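You operate a simulated robot arm through the tools that you are given. There is no shell and no other tool. Be economical: measure what you need, move in short steps, check, and stop when the job is done.

The job below is to be done with a simulated robot arm. You get a single attempt, and the scene is never put back.

TASK
Wipe the glue splash off the carriage board with a wet pad.
Fine: wet the blue cloth pad in the water tin; pad back, water tin shut; leave the other marks. Set down upright: cloth pad. What is to be rubbed or washed off counts as gone when no trace of it is left.
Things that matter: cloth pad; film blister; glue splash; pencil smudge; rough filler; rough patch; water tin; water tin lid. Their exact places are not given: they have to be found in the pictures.

It is judged by the outcome, as a careful person would: the job done as asked, and still so three seconds after it is handed in. It fails if anything else is knocked over, pushed out of place, dropped, spilled or broken. Flat cloth is picked up by pressing the open fingertips on it (5 to 10 N) and closing them slowly along it; thin cloth reads only 2 to 8 mm in the jaws.

THE ROBOT
A 7-joint arm with a two-finger parallel gripper on a trunk, on a base that drives. Base frame: it is fixed to the floor where the robot stands at the start and does not move with it; the origin is under the middle of the robot, x ahead of it, y to its left, z up. Units: mm, rad, N and s.
Its first joint turns from -2.897 to 2.897 rad. Places, roughly: film blister [700, 500, 900]; glue splash [600, 400, 900]; pencil smudge [600, 600, 900]; rough filler [700, 700, 900]; rough patch [600, 700, 900]; water tin [700, 100, 800]; water tin lid [700, 100, 900]. Payload 1.57 kg.
Tool frame: the origin (TCP) lies between the finger pads and is the grasp point; the fingertips stand 30 mm ahead of it; z points along the fingers, y is the line along which they close. Largest opening 80 mm; finger width 17, thickness 12; the body of the gripper, 40 by 82 mm, starts 80 mm behind the TCP.
Orientation is that of the tool frame in the base frame, as a unit quaternion [w, x, y, z]. With the fingers straight down and closing along the base's y, the tool's x points along the base's -x, its y along +y and its z along -z.

THE INTERFACE
- The arm moves only by the tool jog_arm. Its argument "rows" is a list of rows, each an object of numbers (a shift or turn left out is 0, a gripper value left out holds the last): "fingers": the opening in per cent of the stroke, from 0 (shut) to 100 (fully open); "dx", "dy", "dz": the shift along the base's x, y, z in units of 250 mm (1.0 is 250 mm); "wx", "wy", "wz": the turn, a rotation vector about the base's x, y, z in units of 90 degrees (1.0 is 90 degrees). In form: [{"fingers": .., "dx": .., "dy": .., "dz": .., "wx": .., "wy": .., "wz": ..}, ...]. A call has 1 to 20 rows; each row is the pose to reach, as a shift and turn from the pose commanded when the call began. A call with a number of a shift or a turn outside -1 to 1 is refused whole. A row lasts 0.2 s, in which the tool goes at most 50 mm and 0.15 rad; a call with a longer step from one row to the next is refused whole, and so is a gripper value outside its range. Where a pose cannot be reached the arm comes as near as it can. A force on the tool above 50 N (or 10 N above the force at the start of the call, whichever is more), or a blocked arm, ends the call early, and 0.2 s more pass. The fingers move at their own pace (about 153 mm/s each) and stop on an object; they squeeze with about 42 N. The grip force told is the motor's: it shows also when the fingers shut on nothing. Time passes only in rows, and 0.2 s behind the last, so rows that repeat a pose let the fingers close. The reply holds the time, the measured pose of the TCP, the force on the tool along the base axes, the opening and the grip force, in the units named above and with some noise, with the torque about the TCP (base axes, N m) and any sound that the robot's microphone picked up, and new pictures: "pictures" is both (left out), scene, wrist or none.
- Cameras (640 x 400 px; columns grow to the right, rows downward): "scene" is now at [-16.6, 219.7, 1371.8]; the picture's right is [0.33, -0.94, 0.00], its down [-0.52, -0.18, -0.84] and it looks along [0.79, 0.28, -0.55] (base axes); focal length 285 px, centre (320, 200). "wrist" rides on the gripper at [72, -7, -122] in the tool frame; the picture's right is [0.09, 1.00, 0.00], its down [-0.84, 0.08, -0.54] and it looks along [-0.54, 0.05, 0.84] (tool axes); focal length 238 px, centre (320, 200).
- drive_base(legs): drives the robot by 1 to 6 legs, each [ahead, left, turn to the left] in mm, mm and rad, along the robot's own axes; the way and the turn of a leg run together, so that a leg with both is an arc; at most 1500 mm and 3.142 rad a leg. The arm and the cameras ride along, it lands a little off, and it stops where it bumps. It gives what a move gives, and a new picture of the scene camera.
- head_to(pan, tilt): turns the head with the scene camera to pan (to the left, within 2.496 rad either way) and tilt (down, from -0.506 to 1.204), counted from straight ahead of the robot. It gives what a move gives, and a new picture of the scene camera.
- locate(camera, pixels): for up to 12 pixels [column, row] of the newest picture of that camera ("zoom" is the newest enlarged one), the place [x, y, z] in the base frame of the surface seen there, good to about 3 mm. The clock stands still meanwhile.
- zoom(camera, box): a new picture of the part [left, top, right, bottom] of that camera's present view, enlarged. The clock stands still meanwhile.
- hand_in(): hands the job in; it is judged then, once.

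Keep the steps short. Do not move on a guess: measure, check each grasp and each placing, and mend mistakes. In all there are 80 turns and 260 pictures (those below and enlarged ones count). Leave the gripper open and the arm clear of the work at the hand-in unless told otherwise, and finish with a single line.

The tools are called after ">>>" as name(argument=value, ...) on one line, values as JSON. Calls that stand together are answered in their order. jog_arm: Moves the arm, as the interface text tells. Its arguments: {"type":"object","properties":{"rows":{"type":"array","items":{"type":"object","properties":{"fingers":{"type":"number"},"dx":{"type":"number"},"dy":{"type":"number"},"dz":{"type":"number"},"wx":{"type":"number"},"wy":{"type":"number"},"wz":{"type":"number"}}}},"pictures":{"type":"string","enum":["both","scene","wrist","none"]}},"required":["rows"]} The other tools are called the same way: drive_base (legs) drives the base; head_to (pan, tilt) turns the head that bears the scene camera; locate (camera, pixels) gives the place of the surface under pixels of a picture; zoom (camera, box) takes an enlarged picture of a part of a camera's view; hand_in () hands the job in.

At the start:

```text
time: 0.0
tcp_pos: [404.3, 287.0, 1151.3]
tool_rot: [0.0, 0.0, 1.0, 0.0]
force: [0.0, 0.2, -0.1]
wrist_torque: [-0.03, -0.01, 0.04]
gripper_width: 80.2
gripper_force: 0.0
robot x, y, heading: [-2.8, 1.6, 0.003]
head pan, tilt: [0.337, 0.578]
```

scene: 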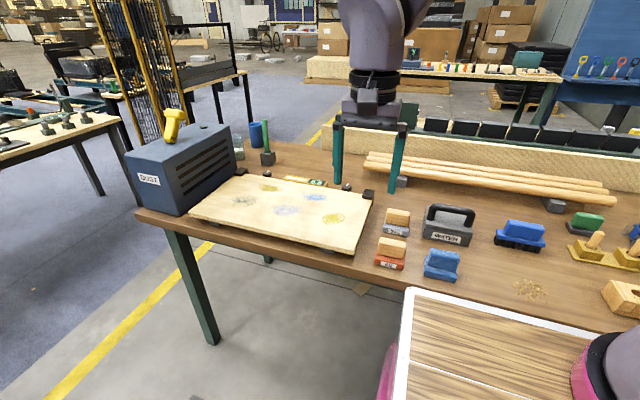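
wrist: 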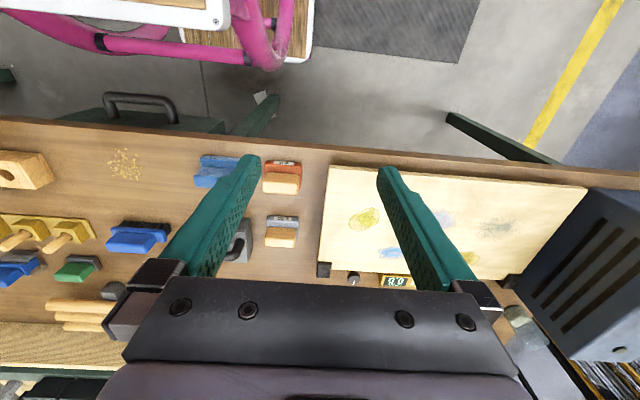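

I see the board with several marks, and the tools to the right. I'll enlarge the board and the tools first.

>>> zoom(camera="scene", box=[180, 160, 380, 285])

>>> zoom(camera="scene", box=[360, 180, 560, 305])

>>> locate(camera="scene", pixels=[[334, 217], [288, 210], [315, 197], [243, 201], [268, 188], [447, 212], [446, 238], [441, 256], [442, 272], [520, 230], [396, 213], [392, 245]])

```text
3.20 times, centred on (280, 222) of scene
```

zoom: 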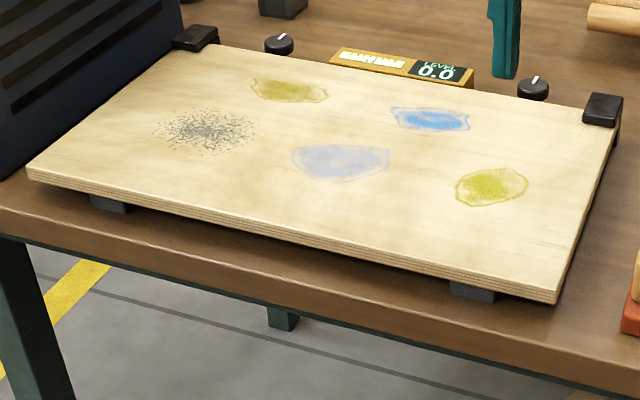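

```text
3.20 times, centred on (460, 242) of scene
```

zoom: 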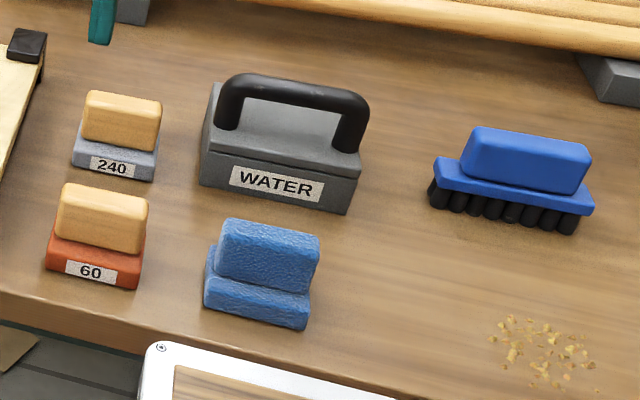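

```text
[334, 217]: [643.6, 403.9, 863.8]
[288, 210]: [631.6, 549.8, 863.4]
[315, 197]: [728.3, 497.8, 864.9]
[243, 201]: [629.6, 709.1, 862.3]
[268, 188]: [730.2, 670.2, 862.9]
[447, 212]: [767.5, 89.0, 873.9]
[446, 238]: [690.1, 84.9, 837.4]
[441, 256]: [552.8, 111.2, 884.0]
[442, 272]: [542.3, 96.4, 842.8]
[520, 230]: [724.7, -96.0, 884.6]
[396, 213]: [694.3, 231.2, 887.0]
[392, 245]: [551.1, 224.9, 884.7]
```

The glue splash is the yellow-green blot near (644, 404). The blue cloth block is the pad, and the tin has a handled lid. Next I'll measure the tin, its handle, the pad and the table.

>>> locate(camera="zoom", pixels=[[230, 82], [295, 85], [360, 105], [228, 120], [345, 142], [202, 145], [358, 178], [202, 180], [348, 212], [218, 85], [290, 118], [400, 260]])

>>> locate(camera="zoom", pixels=[[228, 222], [316, 238], [222, 262], [304, 285], [207, 280], [306, 308], [206, 300], [302, 326], [312, 290], [210, 250], [270, 225], [265, 275]])

>>> zoom(camera="wrist", box=[170, 130, 330, 270])

```text
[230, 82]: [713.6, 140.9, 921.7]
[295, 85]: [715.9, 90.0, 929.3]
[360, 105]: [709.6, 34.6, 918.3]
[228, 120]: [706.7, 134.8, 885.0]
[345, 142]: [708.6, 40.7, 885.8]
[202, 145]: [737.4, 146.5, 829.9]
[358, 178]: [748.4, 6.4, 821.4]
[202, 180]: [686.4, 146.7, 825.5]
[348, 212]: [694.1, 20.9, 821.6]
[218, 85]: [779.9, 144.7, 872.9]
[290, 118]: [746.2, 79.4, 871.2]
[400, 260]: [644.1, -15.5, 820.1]
```

```text
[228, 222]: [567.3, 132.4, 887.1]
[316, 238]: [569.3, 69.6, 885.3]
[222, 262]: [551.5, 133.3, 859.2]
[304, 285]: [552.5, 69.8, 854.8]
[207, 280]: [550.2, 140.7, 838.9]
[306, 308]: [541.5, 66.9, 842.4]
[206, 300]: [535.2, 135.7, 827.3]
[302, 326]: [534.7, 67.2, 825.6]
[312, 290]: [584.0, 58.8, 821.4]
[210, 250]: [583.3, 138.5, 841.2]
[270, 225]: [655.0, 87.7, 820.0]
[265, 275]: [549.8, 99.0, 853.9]
```

```text
2.86 times, centred on (250, 200) of wrist
```

zoom: 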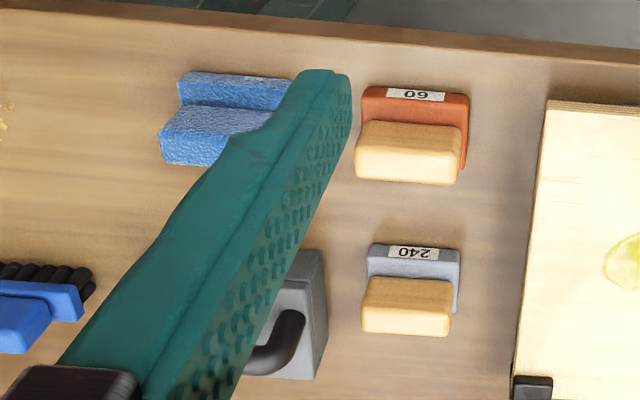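

Table top is at z≈820. The pad has a base at about x 535–590, y 63–140, with a grip ridge running along y. The lid handle also runs along y, at x≈715–725. So the fingers must close along x. I'll turn the tool 90° and move toward the space above the tin, staying high.

>>> jog_arm(rows=[{"wz": 0.083, "dx": 0.08, "dy": -0.06}, {"wz": 0.167, "dx": 0.16, "dy": -0.12}, {"wz": 0.25, "dx": 0.24, "dy": -0.18}, {"wz": 0.333, "dx": 0.32, "dy": -0.24}, {"wz": 0.417, "dx": 0.4, "dy": -0.3}, {"wz": 0.5, "dx": 0.48, "dy": -0.36}, {"wz": 0.583, "dx": 0.56, "dy": -0.42}, {"wz": 0.667, "dx": 0.64, "dy": -0.48}, {"wz": 0.75, "dx": 0.72, "dy": -0.54}, {"wz": 0.833, "dx": 0.8, "dy": -0.6}, {"wz": 0.917, "dx": 0.88, "dy": -0.66}, {"wz": 1.0, "dx": 0.96, "dy": -0.72}, {"wz": 1.0, "dx": 0.96, "dy": -0.72}])

```text
time: 2.8
tcp_pos: [645.8, 107.2, 1152.1]
tool_rot: [-0.001, 0.708, -0.706, 0.0]
force: [0.1, -0.5, -0.2]
wrist_torque: [0.01, 0.0, -0.01]
gripper_width: 80.1
gripper_force: 0.0
robot x, y, heading: [1.4, -2.5, -0.001]
head pan, tilt: [0.337, 0.578]
```

scene: 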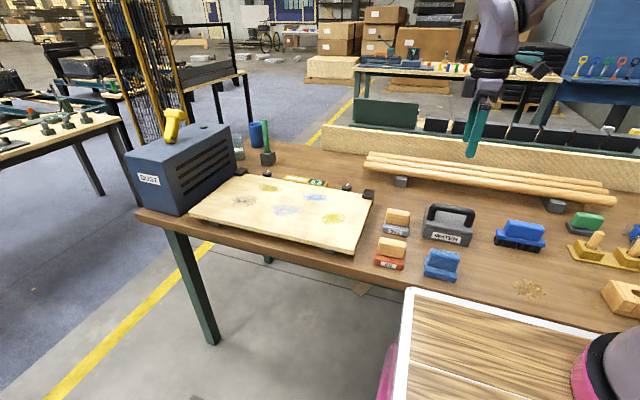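
wrist: 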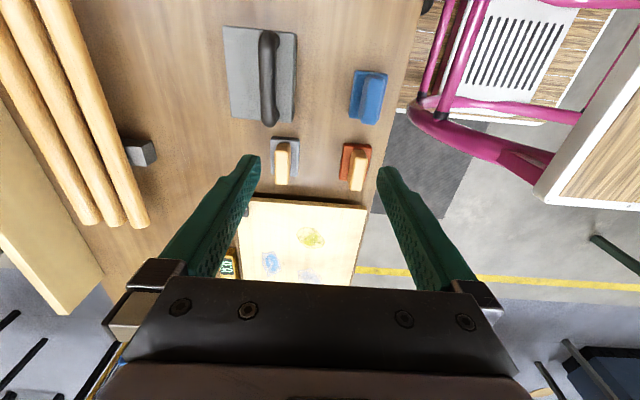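

The wrist camera now shows the tin, handle and pad clearly from above. I'll measure them here.

>>> locate(camera="wrist", pixels=[[268, 34], [268, 80], [268, 118], [262, 75], [274, 75], [226, 30], [296, 36], [294, 118], [233, 118], [245, 80]])

>>> locate(camera="wrist", pixels=[[366, 78], [385, 78], [362, 120], [381, 120], [353, 73], [350, 117], [374, 95], [356, 95], [400, 90], [415, 30], [330, 90], [318, 60]])

>>> zoom(camera="wrist", box=[200, 0, 420, 200])

```text
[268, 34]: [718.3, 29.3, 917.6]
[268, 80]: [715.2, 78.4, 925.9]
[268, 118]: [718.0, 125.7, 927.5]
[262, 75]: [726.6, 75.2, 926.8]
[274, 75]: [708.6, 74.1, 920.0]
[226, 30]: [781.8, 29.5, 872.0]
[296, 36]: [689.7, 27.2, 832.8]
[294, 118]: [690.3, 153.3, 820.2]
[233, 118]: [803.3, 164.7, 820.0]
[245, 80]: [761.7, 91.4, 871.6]
```

```text
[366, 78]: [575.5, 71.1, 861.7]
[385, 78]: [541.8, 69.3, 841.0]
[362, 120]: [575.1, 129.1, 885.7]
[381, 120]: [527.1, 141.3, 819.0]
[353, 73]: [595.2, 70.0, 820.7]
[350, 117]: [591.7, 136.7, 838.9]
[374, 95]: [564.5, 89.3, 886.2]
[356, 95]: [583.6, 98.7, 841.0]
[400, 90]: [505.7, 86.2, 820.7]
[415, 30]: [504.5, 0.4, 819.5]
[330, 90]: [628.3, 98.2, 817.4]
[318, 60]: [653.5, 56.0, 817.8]
```

```text
2.00 times, centred on (310, 100) of wrist
```

zoom: 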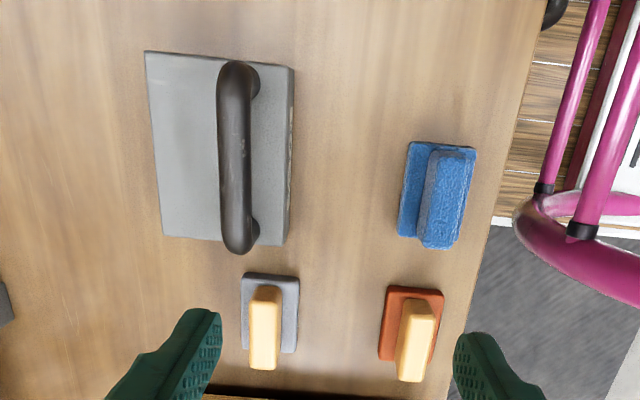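

Tin: x 688–782, y 28–147, top 872. The handle centreline is x≈717, top z≈928. The pad ridge is at x≈552–577, top 886. Now I need a free spot for the lid, so I'll measure the neighbours.

>>> locate(camera="scene", pixels=[[515, 285], [546, 292], [530, 280], [530, 302], [497, 238], [497, 245], [540, 250], [470, 262], [488, 280], [606, 285], [520, 195], [440, 180]])

>>> locate(camera="wrist", pixels=[[122, 138], [158, 150], [150, 215], [105, 100], [60, 20], [160, 60], [330, 20], [271, 150], [300, 140], [340, 150], [372, 150], [280, 184]])

```text
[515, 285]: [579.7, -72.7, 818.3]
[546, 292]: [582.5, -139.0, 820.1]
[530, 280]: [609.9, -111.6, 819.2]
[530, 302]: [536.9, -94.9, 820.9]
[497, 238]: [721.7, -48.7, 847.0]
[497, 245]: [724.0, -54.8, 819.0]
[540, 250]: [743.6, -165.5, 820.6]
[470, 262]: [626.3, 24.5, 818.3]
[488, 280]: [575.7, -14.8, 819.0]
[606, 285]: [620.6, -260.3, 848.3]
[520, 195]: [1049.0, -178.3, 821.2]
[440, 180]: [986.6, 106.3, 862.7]
```

```text
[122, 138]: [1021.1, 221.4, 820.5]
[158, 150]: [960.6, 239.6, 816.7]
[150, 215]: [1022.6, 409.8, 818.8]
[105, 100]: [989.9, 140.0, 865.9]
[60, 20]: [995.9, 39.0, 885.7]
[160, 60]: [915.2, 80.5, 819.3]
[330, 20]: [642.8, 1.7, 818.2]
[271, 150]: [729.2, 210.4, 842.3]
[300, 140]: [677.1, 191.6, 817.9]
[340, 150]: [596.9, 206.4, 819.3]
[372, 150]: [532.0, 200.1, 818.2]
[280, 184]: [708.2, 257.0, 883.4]
```

Behind the tin, x 810–915 is free (the rods start at about 970). That is where the lid can wait. I'll line up above the handle with the fingertips still above it.

>>> jog_arm(rows=[{"dx": 0.1, "dy": -0.04, "dz": -0.15, "fingers": 100}, {"dx": 0.2, "dy": -0.08, "dz": -0.3}, {"dx": 0.287, "dy": -0.1, "dz": -0.45}, {"dx": 0.287, "dy": -0.1, "dz": -0.6}, {"dx": 0.287, "dy": -0.1, "dz": -0.668}, {"dx": 0.287, "dy": -0.1, "dz": -0.668}])

```text
time: 4.2
tcp_pos: [717.7, 83.5, 985.2]
tool_rot: [0.0, 0.707, -0.707, 0.0]
force: [-0.6, -0.1, 0.1]
wrist_torque: [-0.02, 0.0, -0.01]
gripper_width: 80.0
gripper_force: 0.1
robot x, y, heading: [0.9, -2.6, -0.002]
head pan, tilt: [0.337, 0.578]
```

scene: 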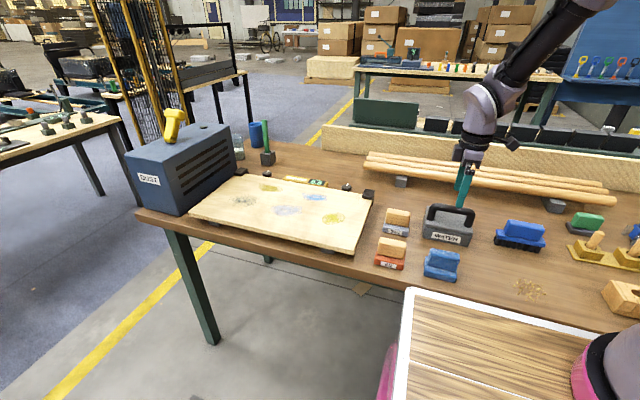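
wrist: 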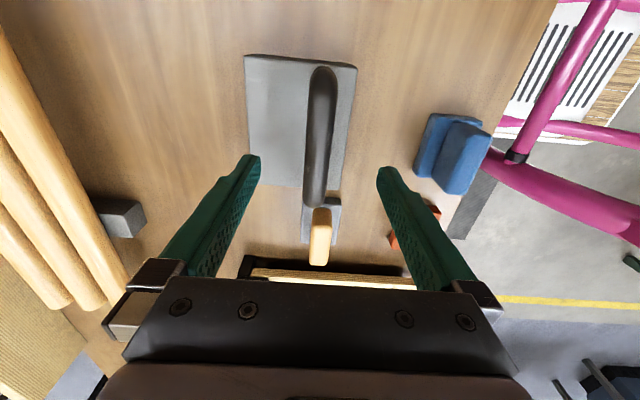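

The handle is centred between the fingers. I'll lower to z≈912 and close on it.

>>> jog_arm(rows=[{"dz": -0.1}, {"dz": -0.2}, {"dz": -0.292}, {"dz": -0.292}, {"dz": -0.292, "fingers": 0}, {"dz": -0.292, "fingers": 0}, {"dz": -0.292, "fingers": 0}])

```text
time: 5.8
tcp_pos: [719.2, 82.7, 912.4]
tool_rot: [-0.001, 0.707, -0.707, 0.001]
force: [17.2, 0.7, -7.6]
wrist_torque: [0.26, -0.08, -0.02]
gripper_width: 21.8
gripper_force: 34.9
robot x, y, heading: [2.4, 3.1, -0.0]
head pan, tilt: [0.337, 0.578]
```

scene: 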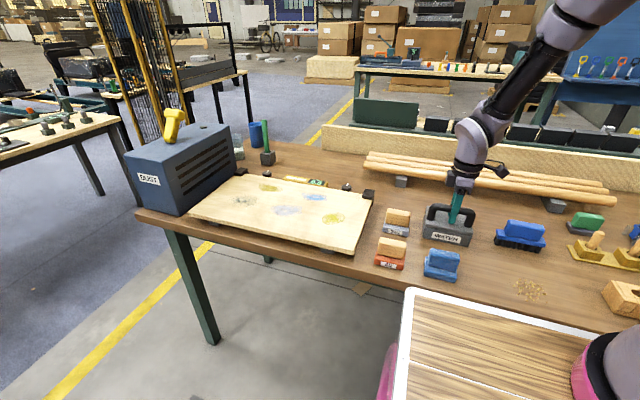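
wrist: 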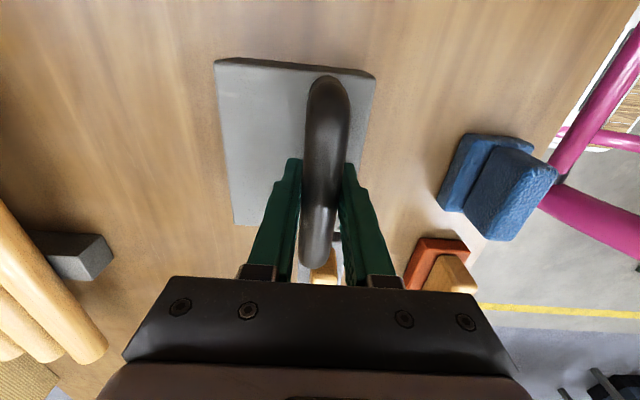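

The handle is held (21.8 mm wide), with a small sideways load of 17 N, so the handle sits about 2 mm further in +x. I'll ease that off and lift slowly to see whether only the lid rises.

>>> jog_arm(rows=[{"dx": 0.008}, {"dx": 0.008}, {"dx": 0.008, "dz": 0.02}, {"dx": 0.008, "dz": 0.04}, {"dx": 0.008, "dz": 0.08}, {"dx": 0.008, "dz": 0.12}, {"dx": 0.008, "dz": 0.12}])

>>> zoom(camera="scene", box=[370, 160, 530, 285])

```text
time: 7.4
tcp_pos: [719.7, 81.8, 941.7]
tool_rot: [0.0, 0.707, -0.707, 0.0]
force: [27.9, -3.0, -25.7]
wrist_torque: [-0.06, -0.54, -0.01]
gripper_width: 21.6
gripper_force: 34.8
robot x, y, heading: [-1.1, -0.0, 0.002]
head pan, tilt: [0.337, 0.578]
```

scene: 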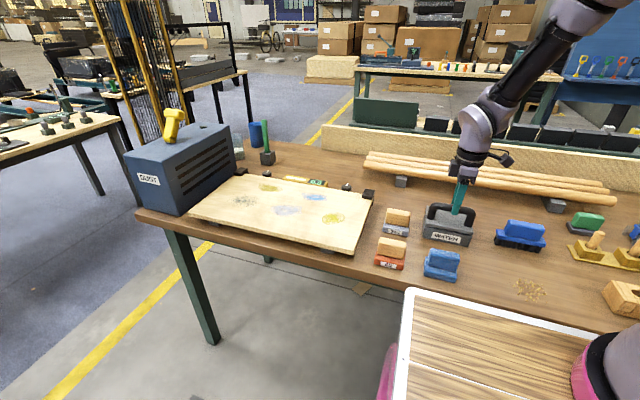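
wrist: 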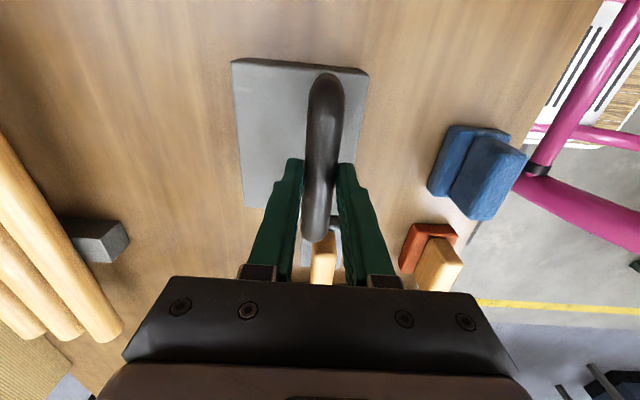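

```text
3.20 times, centred on (450, 222) of scene
```

zoom: 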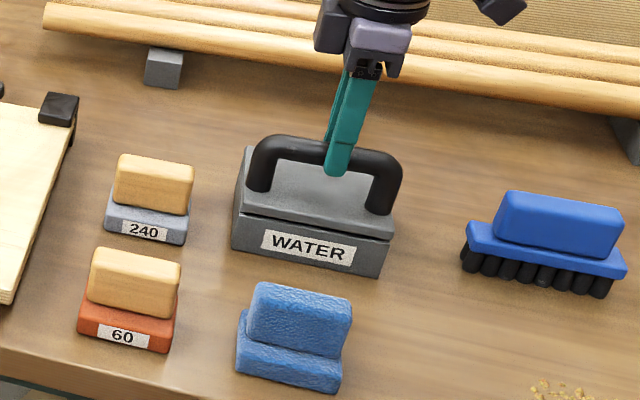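

The force rose (28 N in x, −26 N in z) and the lid moved little. The handle sits toward the front edge, so the lid may be hinged at the back. I'll look closer and measure.

>>> zoom(camera="scene", box=[415, 185, 485, 255])

>>> locate(camera="scene", pixels=[[433, 208], [440, 204], [460, 208], [468, 215], [428, 228], [468, 232], [432, 202], [450, 215], [440, 222], [465, 226]])

>>> locate(camera="wrist", pixels=[[322, 85], [322, 120], [322, 160], [235, 62], [366, 72], [245, 200], [270, 130], [355, 140], [350, 78], [240, 100]])

```text
5.71 times, centred on (450, 220) of scene
```

zoom: 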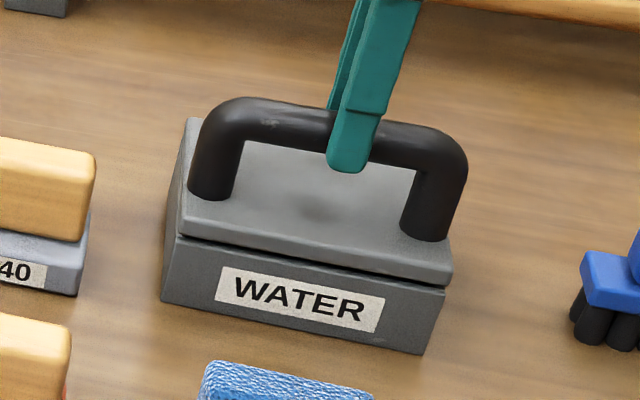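

```text
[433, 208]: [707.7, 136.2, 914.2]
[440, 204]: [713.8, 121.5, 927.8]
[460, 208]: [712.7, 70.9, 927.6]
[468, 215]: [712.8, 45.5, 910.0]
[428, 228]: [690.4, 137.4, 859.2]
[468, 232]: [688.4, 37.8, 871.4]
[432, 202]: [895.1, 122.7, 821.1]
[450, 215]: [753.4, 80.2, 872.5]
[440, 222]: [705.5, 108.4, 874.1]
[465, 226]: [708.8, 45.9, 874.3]
```

```text
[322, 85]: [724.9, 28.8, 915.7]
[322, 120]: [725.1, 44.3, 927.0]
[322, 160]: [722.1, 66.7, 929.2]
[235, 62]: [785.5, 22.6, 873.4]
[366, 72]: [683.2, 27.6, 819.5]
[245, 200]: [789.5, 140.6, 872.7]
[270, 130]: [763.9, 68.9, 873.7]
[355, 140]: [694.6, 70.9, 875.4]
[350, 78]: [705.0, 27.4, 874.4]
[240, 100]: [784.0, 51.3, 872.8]
```

The lid's front edge has risen 3 mm while the back stayed put, and the pull on the tool is toward +x. So the lid is hinged along its rear edge (x≈785). I'll lower, regrip the bar nearer its centre and then follow an arc.

>>> jog_arm(rows=[{"dz": -0.03}, {"dz": -0.03, "fingers": 100}, {"dz": -0.03}, {"dz": -0.09}, {"dz": -0.09}, {"dz": -0.09, "fingers": 0}, {"dz": -0.09, "fingers": 0}, {"dz": -0.09, "fingers": 0}], pictures="none")

```text
time: 9.2
tcp_pos: [718.7, 82.9, 919.6]
tool_rot: [0.0, -0.707, 0.707, 0.0]
force: [3.1, 0.6, -3.2]
wrist_torque: [0.01, -0.04, -0.03]
gripper_width: 21.4
gripper_force: 34.7
robot x, y, heading: [1.3, 2.1, 0.002]
head pan, tilt: [0.337, 0.578]
```

Clean regrip with little load. Now the first part of the arc, to about 30°.

>>> jog_arm(rows=[{"dx": 0.02, "dz": 0.021}, {"dx": 0.042, "dz": 0.042}, {"dx": 0.066, "dz": 0.06}, {"dx": 0.091, "dz": 0.076}, {"dx": 0.118, "dz": 0.089}, {"dx": 0.145, "dz": 0.1}, {"dx": 0.145, "dz": 0.1}])

>>> zoom(camera="scene", box=[415, 175, 495, 255])

```text
time: 10.8
tcp_pos: [755.3, 81.8, 946.2]
tool_rot: [0.0, 0.707, -0.707, 0.0]
force: [-11.0, -2.0, 24.4]
wrist_torque: [-0.08, 0.02, -0.14]
gripper_width: 21.4
gripper_force: 34.6
robot x, y, heading: [1.9, 0.1, -0.002]
head pan, tilt: [0.337, 0.578]
```

scene: 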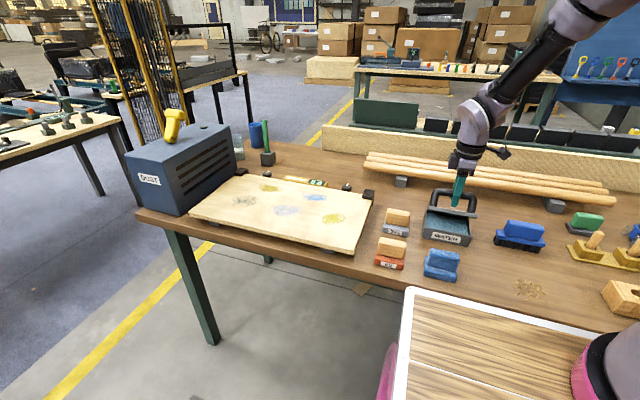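
wrist: 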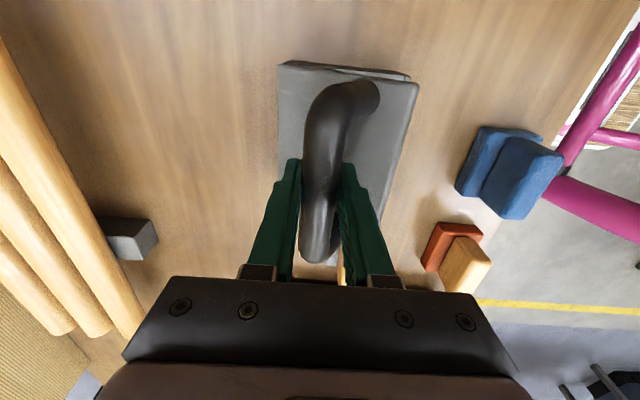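

```text
5.00 times, centred on (455, 215) of scene
```

zoom: 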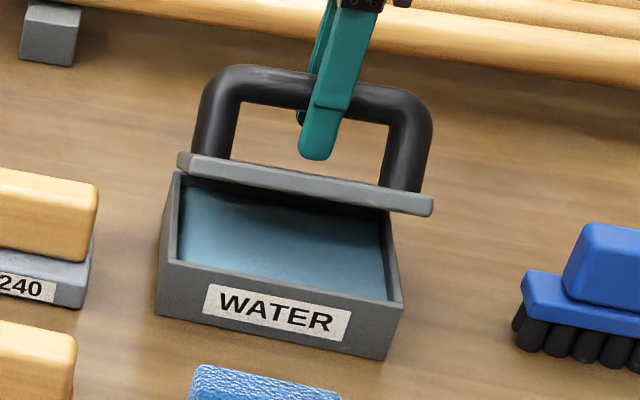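

The lid opens on its rear hinge, and the tin with its water stays put. The tool feels an outward push of about 26 N, so the true arc is slightly larger. I'll continue with about 3 mm more radius.

>>> jog_arm(rows=[{"dx": -0.004, "dz": 0.012}, {"dx": 0.025, "dz": 0.022}, {"dx": 0.054, "dz": 0.028}, {"dx": 0.085, "dz": 0.032}, {"dx": 0.117, "dz": 0.033}, {"dx": 0.148, "dz": 0.031}, {"dx": 0.179, "dz": 0.027}, {"dx": 0.179, "dz": 0.027}])

>>> zoom(camera="scene", box=[415, 175, 495, 255])

```text
time: 12.6
tcp_pos: [799.9, 81.7, 952.2]
tool_rot: [-0.001, 0.707, -0.707, -0.001]
force: [-2.9, 0.1, 1.9]
wrist_torque: [-0.05, 0.21, -0.42]
gripper_width: 21.6
gripper_force: 34.0
robot x, y, heading: [-2.2, -3.2, 0.001]
head pan, tilt: [0.337, 0.578]
```

scene: 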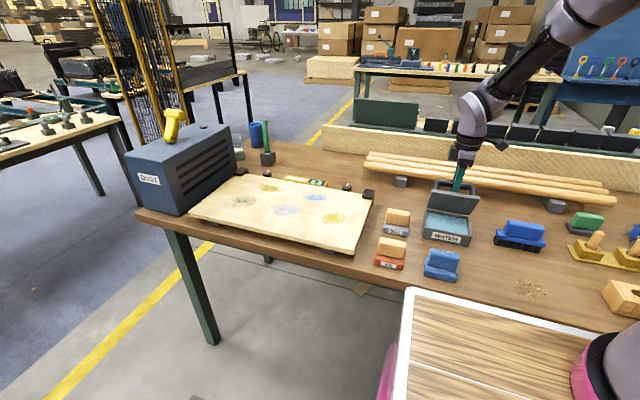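
wrist: 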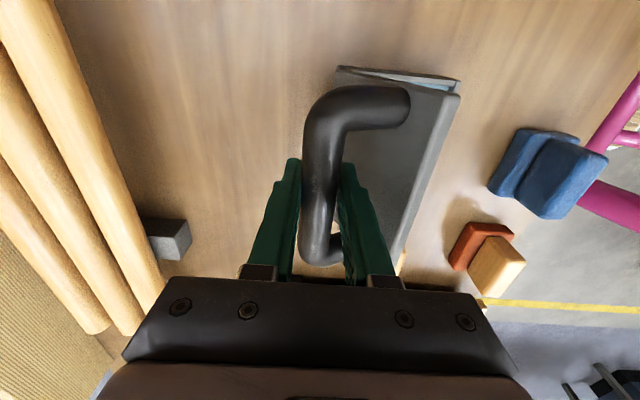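

```text
5.00 times, centred on (455, 215) of scene
```

zoom: 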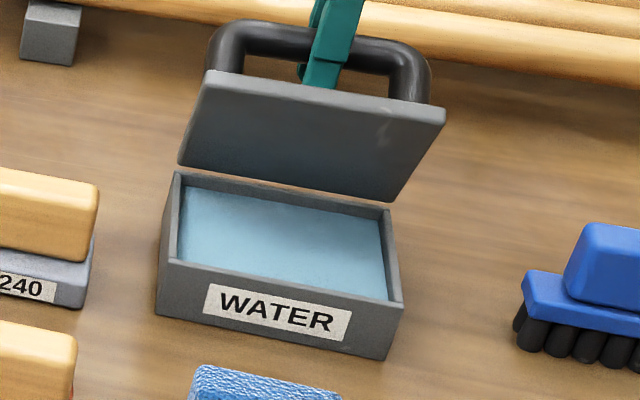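

About 60° open, nearly no load. Continuing past vertical to about 100°, watching for a stop.

>>> jog_arm(rows=[{"dx": 0.028, "dz": -0.007}, {"dx": 0.056, "dz": -0.016}, {"dx": 0.084, "dz": -0.028}, {"dx": 0.112, "dz": -0.041}, {"dx": 0.137, "dz": -0.058}, {"dx": 0.16, "dz": -0.076}, {"dx": 0.182, "dz": -0.096}, {"dx": 0.202, "dz": -0.117}, {"dx": 0.202, "dz": -0.117}])

>>> zoom(camera="scene", box=[415, 175, 495, 255])

```text
time: 14.6
tcp_pos: [849.4, 82.2, 923.4]
tool_rot: [0.0, 0.707, -0.707, 0.0]
force: [-3.0, 5.5, -1.6]
wrist_torque: [-0.12, 0.15, -0.45]
gripper_width: 21.4
gripper_force: 34.3
robot x, y, heading: [1.2, -1.9, -0.003]
head pan, tilt: [0.337, 0.578]
```

scene: 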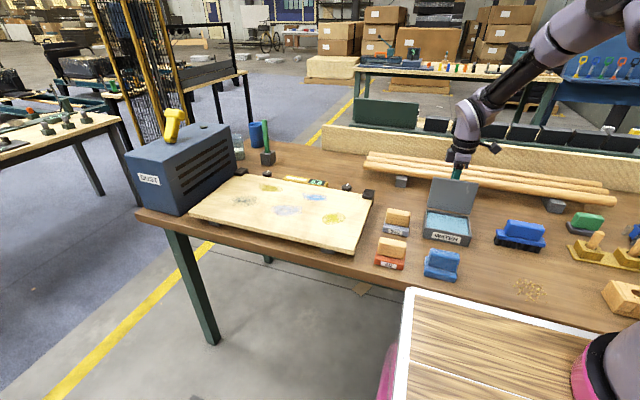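
wrist: 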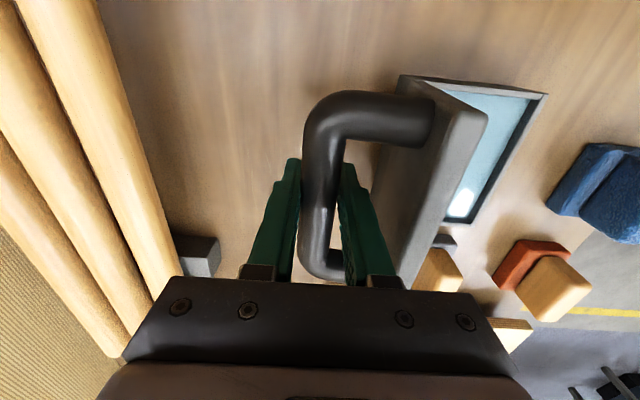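

```text
5.00 times, centred on (455, 215) of scene
```

zoom: 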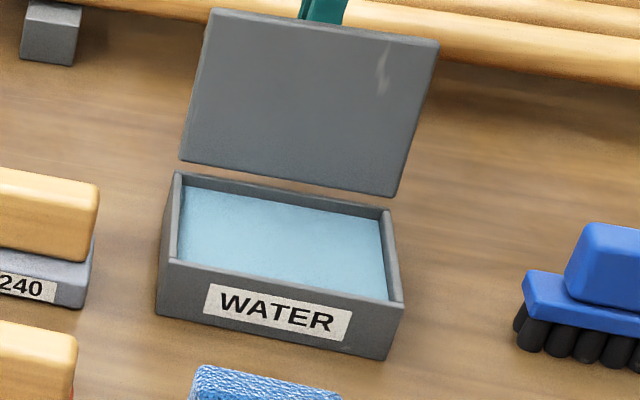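

The lid is near vertical. I'll measure its tilt.

>>> locate(camera="zoom", pixels=[[225, 20], [425, 50], [190, 155], [390, 185], [300, 30], [290, 165], [178, 180], [165, 275], [395, 300], [290, 240], [382, 215], [210, 195]])

```text
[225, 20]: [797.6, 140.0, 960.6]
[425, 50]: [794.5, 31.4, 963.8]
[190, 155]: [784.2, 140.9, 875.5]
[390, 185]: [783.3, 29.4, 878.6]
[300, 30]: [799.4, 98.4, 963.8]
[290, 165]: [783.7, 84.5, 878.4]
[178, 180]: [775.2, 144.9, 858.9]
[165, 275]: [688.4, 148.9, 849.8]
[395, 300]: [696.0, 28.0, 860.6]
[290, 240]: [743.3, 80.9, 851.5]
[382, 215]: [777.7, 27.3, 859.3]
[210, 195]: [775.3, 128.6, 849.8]
```

The lid is about 99° open, with its hinge at around (783, 860). I'll press a bit further to feel for its stop.

>>> jog_arm(rows=[{"dx": 0.01, "dz": -0.012}, {"dx": 0.02, "dz": -0.024}, {"dx": 0.03, "dz": -0.037}, {"dx": 0.038, "dz": -0.05}, {"dx": 0.038, "dz": -0.05}], pictures="scene")

>>> zoom(camera="scene", box=[415, 175, 495, 255])

>>> locate(camera="zoom", pixels=[[225, 25], [420, 60], [190, 155], [390, 185]])

```text
time: 15.8
tcp_pos: [856.0, 82.2, 911.9]
tool_rot: [0.0, -0.707, 0.707, 0.0]
force: [-40.7, -1.6, 29.1]
wrist_torque: [0.14, -0.23, -0.3]
gripper_width: 21.8
gripper_force: 34.5
robot x, y, heading: [-2.9, -2.4, 0.004]
head pan, tilt: [0.337, 0.578]
```

scene: 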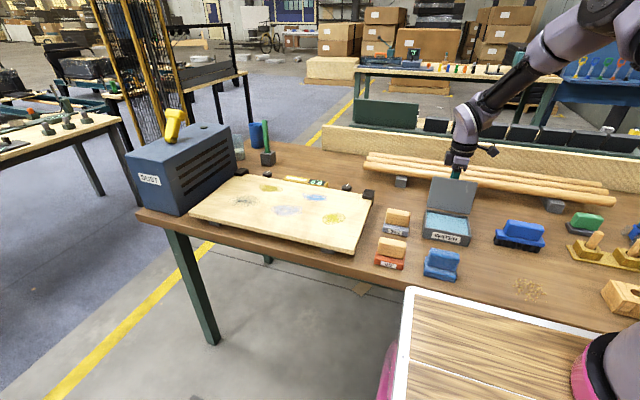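

```text
5.00 times, centred on (455, 215) of scene
```

zoom: 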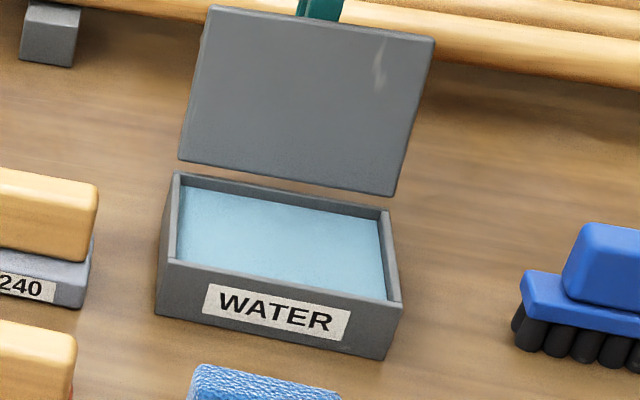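

```text
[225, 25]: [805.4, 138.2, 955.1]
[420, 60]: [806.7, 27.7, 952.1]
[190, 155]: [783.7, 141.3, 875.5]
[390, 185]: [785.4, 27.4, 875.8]
```

The load jumped to 50 N, so the lid is against its stop at about 105°. I'll back off a little, open just enough to clear the bar, and rise.

>>> jog_arm(rows=[{"dx": -0.01, "dz": 0.012}, {"dx": -0.01, "dz": 0.012, "fingers": 44}, {"dx": -0.01, "dz": 0.012, "fingers": 44}, {"dx": -0.006, "dz": 0.1, "fingers": 44}, {"dx": -0.006, "dz": 0.25, "fingers": 44}, {"dx": -0.006, "dz": 0.4, "fingers": 44}, {"dx": -0.006, "dz": 0.5, "fingers": 44}, {"dx": -0.006, "dz": 0.5, "fingers": 100}])

```text
time: 17.6
tcp_pos: [858.9, 83.4, 1036.8]
tool_rot: [0.0, -0.707, 0.707, -0.001]
force: [0.2, 0.1, -0.4]
wrist_torque: [-0.01, 0.0, -0.01]
gripper_width: 80.1
gripper_force: 0.0
robot x, y, heading: [1.4, -0.8, 0.001]
head pan, tilt: [0.337, 0.578]
```

scene: 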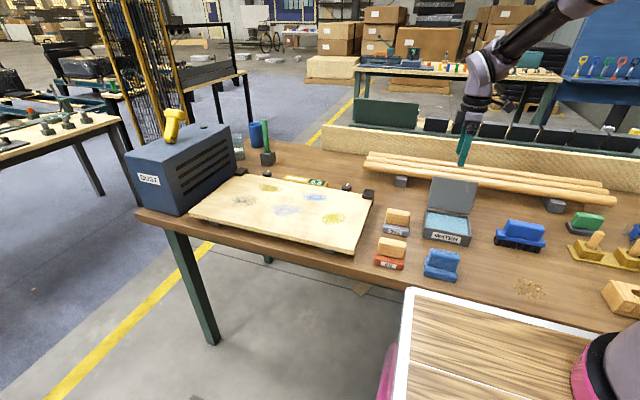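
wrist: 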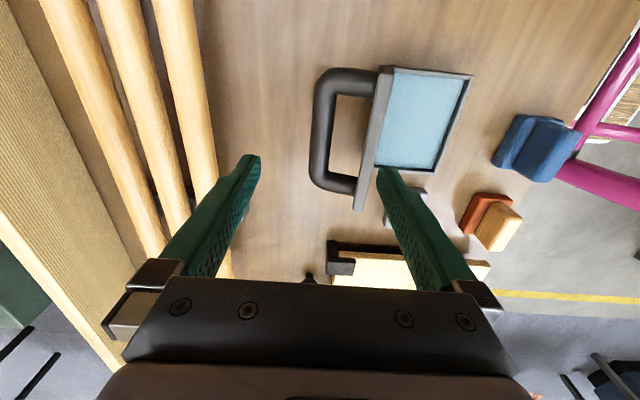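

The lid stands open by itself. Next I'll go above the pad, keeping high over the lid.

>>> jog_arm(rows=[{"dx": -0.18, "dy": 0.01}, {"dx": -0.36, "dy": 0.02}, {"dx": -0.54, "dy": 0.04}, {"dx": -0.72, "dy": 0.06}, {"dx": -0.9, "dy": 0.07}, {"dx": -1.0, "dy": 0.07}], pictures="none")

>>> jog_arm(rows=[{"dx": -0.09, "dz": -0.1}, {"dx": -0.18, "dz": -0.24}, {"dx": -0.18, "dz": -0.36}, {"dx": -0.18, "dz": -0.4}, {"dx": -0.18, "dz": -0.4}])

```text
time: 19.0
tcp_pos: [607.9, 99.9, 1033.1]
tool_rot: [0.0, -0.706, 0.708, 0.001]
force: [0.7, 0.0, -0.2]
wrist_torque: [0.01, 0.05, -0.03]
gripper_width: 79.9
gripper_force: 0.1
robot x, y, heading: [-2.1, 0.2, -0.001]
head pan, tilt: [0.337, 0.578]
```

```text
time: 20.2
tcp_pos: [562.4, 99.4, 934.5]
tool_rot: [0.0, 0.708, -0.707, 0.0]
force: [-0.5, 0.1, -0.3]
wrist_torque: [0.02, 0.0, 0.01]
gripper_width: 80.0
gripper_force: 0.0
robot x, y, heading: [-1.3, -4.0, -0.003]
head pan, tilt: [0.337, 0.578]
```

scene: 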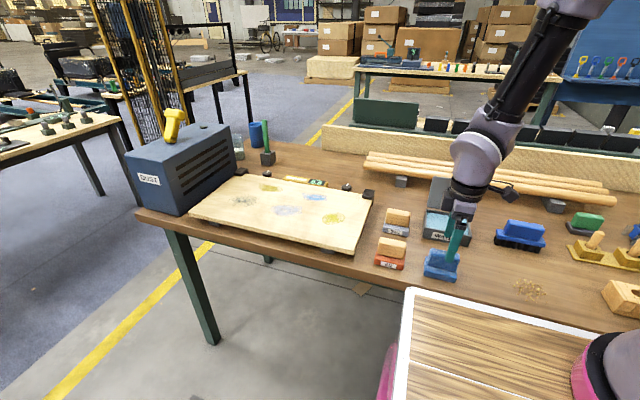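
wrist: 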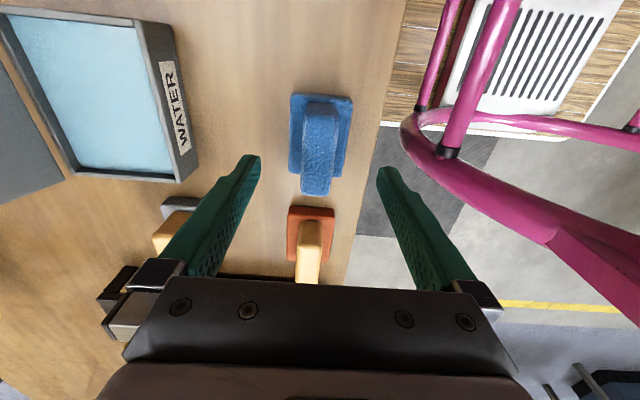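

The pad ridge is centred between the fingers. Lower to z≈877 (tips about 6 mm above the pad's base) and close.

>>> jog_arm(rows=[{"dz": -0.1}, {"dz": -0.2}, {"dz": -0.23}, {"dz": -0.23}, {"dz": -0.23, "fingers": 0}, {"dz": -0.23, "fingers": 0}, {"dz": -0.23, "fingers": 0}])

>>> zoom(camera="scene", box=[400, 220, 480, 290])

```text
time: 21.8
tcp_pos: [562.7, 99.4, 877.5]
tool_rot: [0.0, -0.707, 0.707, 0.0]
force: [0.2, -0.4, -0.2]
wrist_torque: [0.01, 0.0, -0.01]
gripper_width: 25.5
gripper_force: 36.6
robot x, y, heading: [1.0, 0.8, 0.002]
head pan, tilt: [0.337, 0.578]
```

scene: 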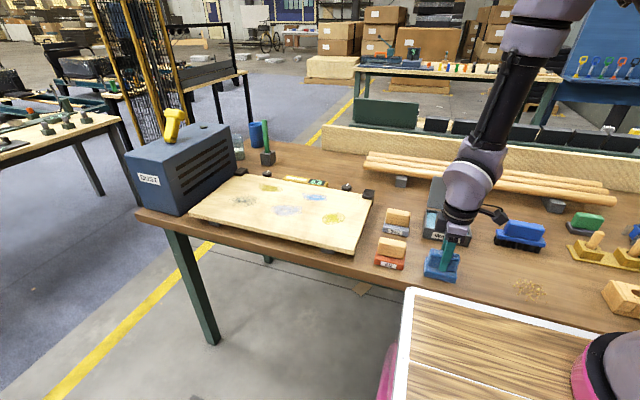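
wrist: 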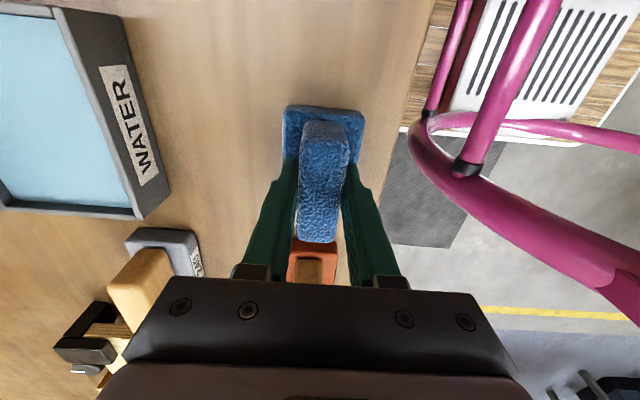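

```text
5.71 times, centred on (440, 255) of scene
```

zoom: 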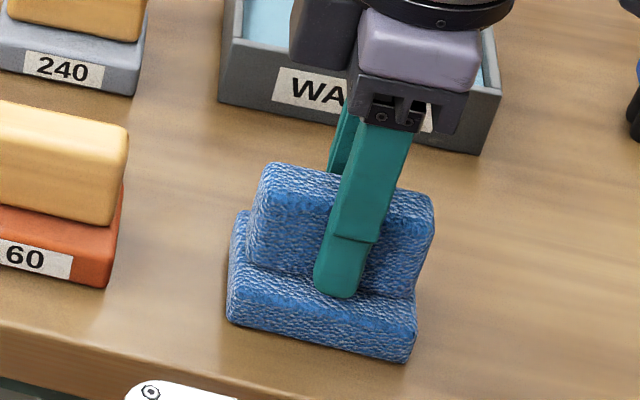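

The pad is held (25.5 mm) and upright; home pose is TCP (562.7, 99.4, 877.5), so the pad's bottom is 57.5 mm below the TCP. The water surface is at z≈850, the rim at 860. Next: lift, and carry over the tin's centre (736, 88).

>>> jog_arm(rows=[{"dz": 0.12}, {"dz": 0.24}, {"dz": 0.34}, {"dz": 0.34, "dx": 0.17, "dy": -0.01}, {"dz": 0.34, "dx": 0.34, "dy": -0.02}, {"dz": 0.34, "dx": 0.51, "dy": -0.035}, {"dz": 0.34, "dx": 0.65, "dy": -0.045}, {"dz": 0.34, "dx": 0.692, "dy": -0.046}, {"dz": 0.34, "dx": 0.692, "dy": -0.046}])

>>> zoom(camera="scene", box=[400, 170, 500, 260])

```text
time: 23.8
tcp_pos: [736.8, 87.9, 961.9]
tool_rot: [0.0, -0.707, 0.707, -0.001]
force: [0.2, 0.0, -0.3]
wrist_torque: [-0.02, 0.01, 0.01]
gripper_width: 0.0
gripper_force: 21.5
robot x, y, heading: [-1.0, -2.6, -0.002]
head pan, tilt: [0.337, 0.578]
```

scene: 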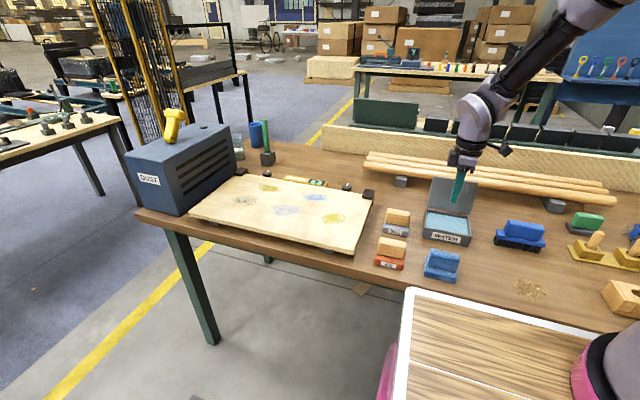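
wrist: 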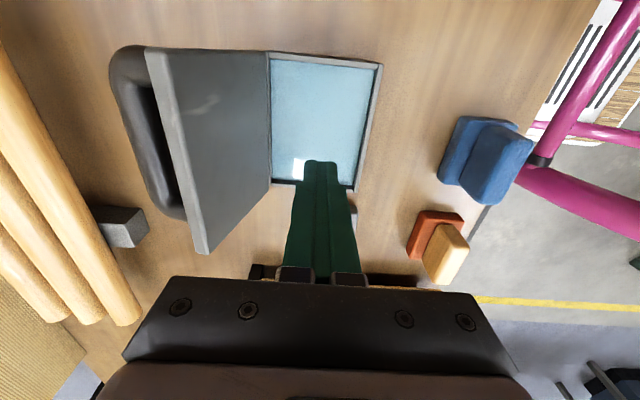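

```text
4.44 times, centred on (450, 215) of scene
```

zoom: 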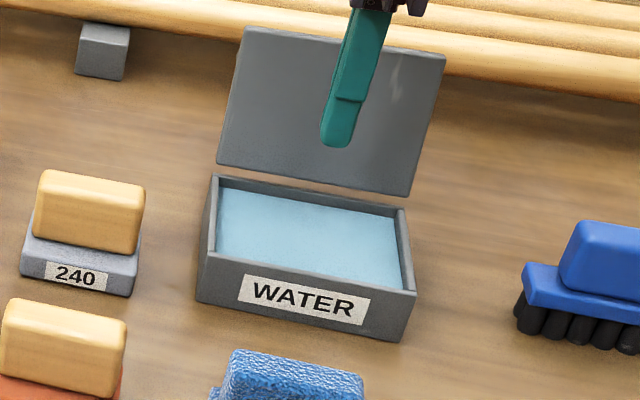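

The gripper is empty: the pad slipped out on the lift and still stands on the table. I'll go back and inspect it before regripping.

>>> locate(camera="wrist", pixels=[[470, 165], [500, 145], [490, 195], [455, 135], [515, 123], [447, 180], [480, 160], [462, 200], [490, 118]])

>>> zoom(camera="wrist", box=[420, 95, 560, 225])

>>> zoom(camera="scene", box=[405, 235, 475, 295])

```text
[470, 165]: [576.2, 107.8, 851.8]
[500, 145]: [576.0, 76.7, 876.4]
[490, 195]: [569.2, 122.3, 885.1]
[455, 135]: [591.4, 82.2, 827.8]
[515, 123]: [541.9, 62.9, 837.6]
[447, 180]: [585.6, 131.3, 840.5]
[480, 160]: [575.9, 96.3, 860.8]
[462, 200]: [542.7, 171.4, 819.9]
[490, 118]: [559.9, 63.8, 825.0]
```

```text
3.08 times, centred on (490, 160) of wrist
```

zoom: 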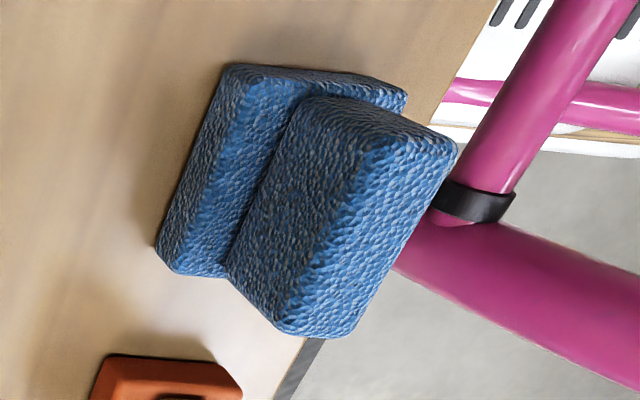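

```text
6.67 times, centred on (440, 265) of scene
```

zoom: 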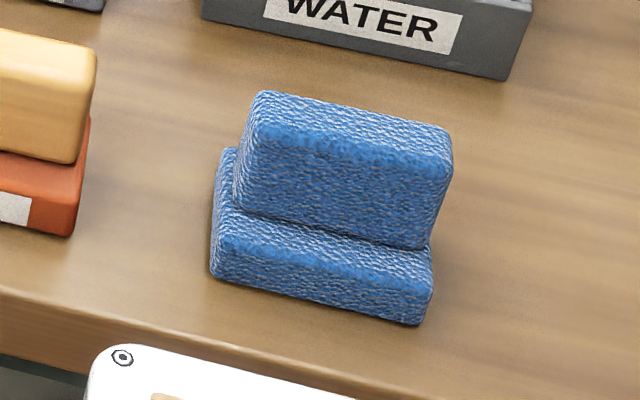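

The pad is undisturbed, same place, with straight ridge sides. I'll go back, grip a little lower (tips at z≈844) and lift slowly.

>>> jog_arm(rows=[{"dx": -0.17, "dy": 0.01, "fingers": 100}, {"dx": -0.34, "dy": 0.02}, {"dx": -0.51, "dy": 0.035}, {"dx": -0.65, "dy": 0.05}, {"dx": -0.69, "dy": 0.052}, {"dx": -0.69, "dy": 0.052, "dz": -0.15}, {"dx": -0.69, "dy": 0.052, "dz": -0.3}, {"dx": -0.69, "dy": 0.052, "dz": -0.352}, {"dx": -0.69, "dy": 0.052, "dz": -0.352}, {"dx": -0.69, "dy": 0.052, "dz": -0.352, "fingers": 0}, {"dx": -0.69, "dy": 0.052, "dz": -0.352}, {"dx": -0.69, "dy": 0.052, "dz": -0.352}, {"dx": -0.69, "dy": 0.052, "dz": -0.352}], pictures="none")

>>> jog_arm(rows=[{"dz": 0.01}, {"dz": 0.02}, {"dz": 0.03}, {"dz": 0.04}, {"dz": 0.05}, {"dz": 0.06}, {"dz": 0.07}, {"dz": 0.08}, {"dz": 0.08}])

>>> zoom(camera="scene", box=[400, 220, 480, 290])

```text
time: 26.6
tcp_pos: [563.6, 101.2, 874.7]
tool_rot: [-0.001, 0.707, -0.707, 0.0]
force: [-0.5, -0.2, -0.4]
wrist_torque: [0.01, 0.0, 0.02]
gripper_width: 25.5
gripper_force: 36.6
robot x, y, heading: [-0.5, 2.0, 0.003]
head pan, tilt: [0.337, 0.578]
```

```text
time: 28.6
tcp_pos: [563.4, 100.5, 895.0]
tool_rot: [0.0, -0.707, 0.707, 0.0]
force: [0.7, -0.5, -0.5]
wrist_torque: [0.03, 0.0, 0.0]
gripper_width: 25.4
gripper_force: 36.1
robot x, y, heading: [3.4, -0.3, -0.002]
head pan, tilt: [0.337, 0.578]
```

scene: 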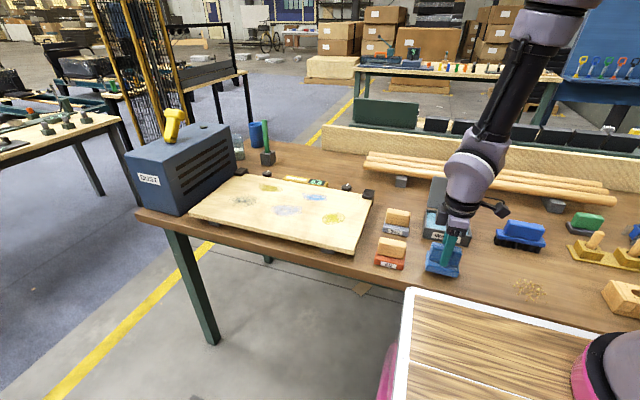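
wrist: 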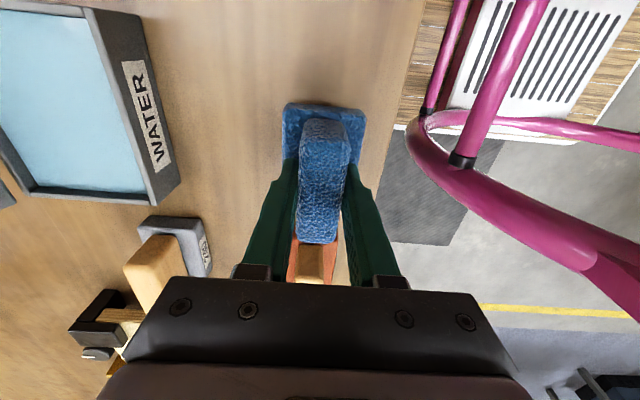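

```text
5.71 times, centred on (440, 255) of scene
```

zoom: 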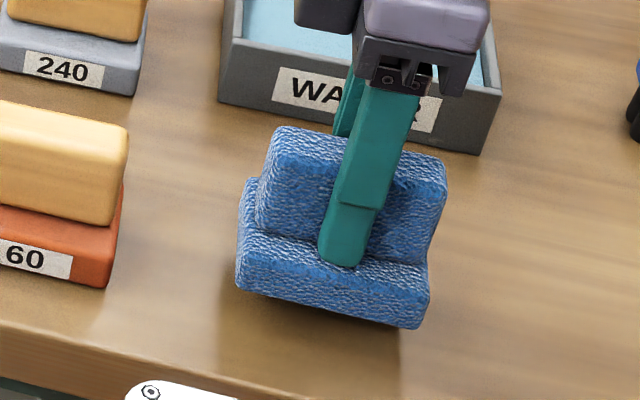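

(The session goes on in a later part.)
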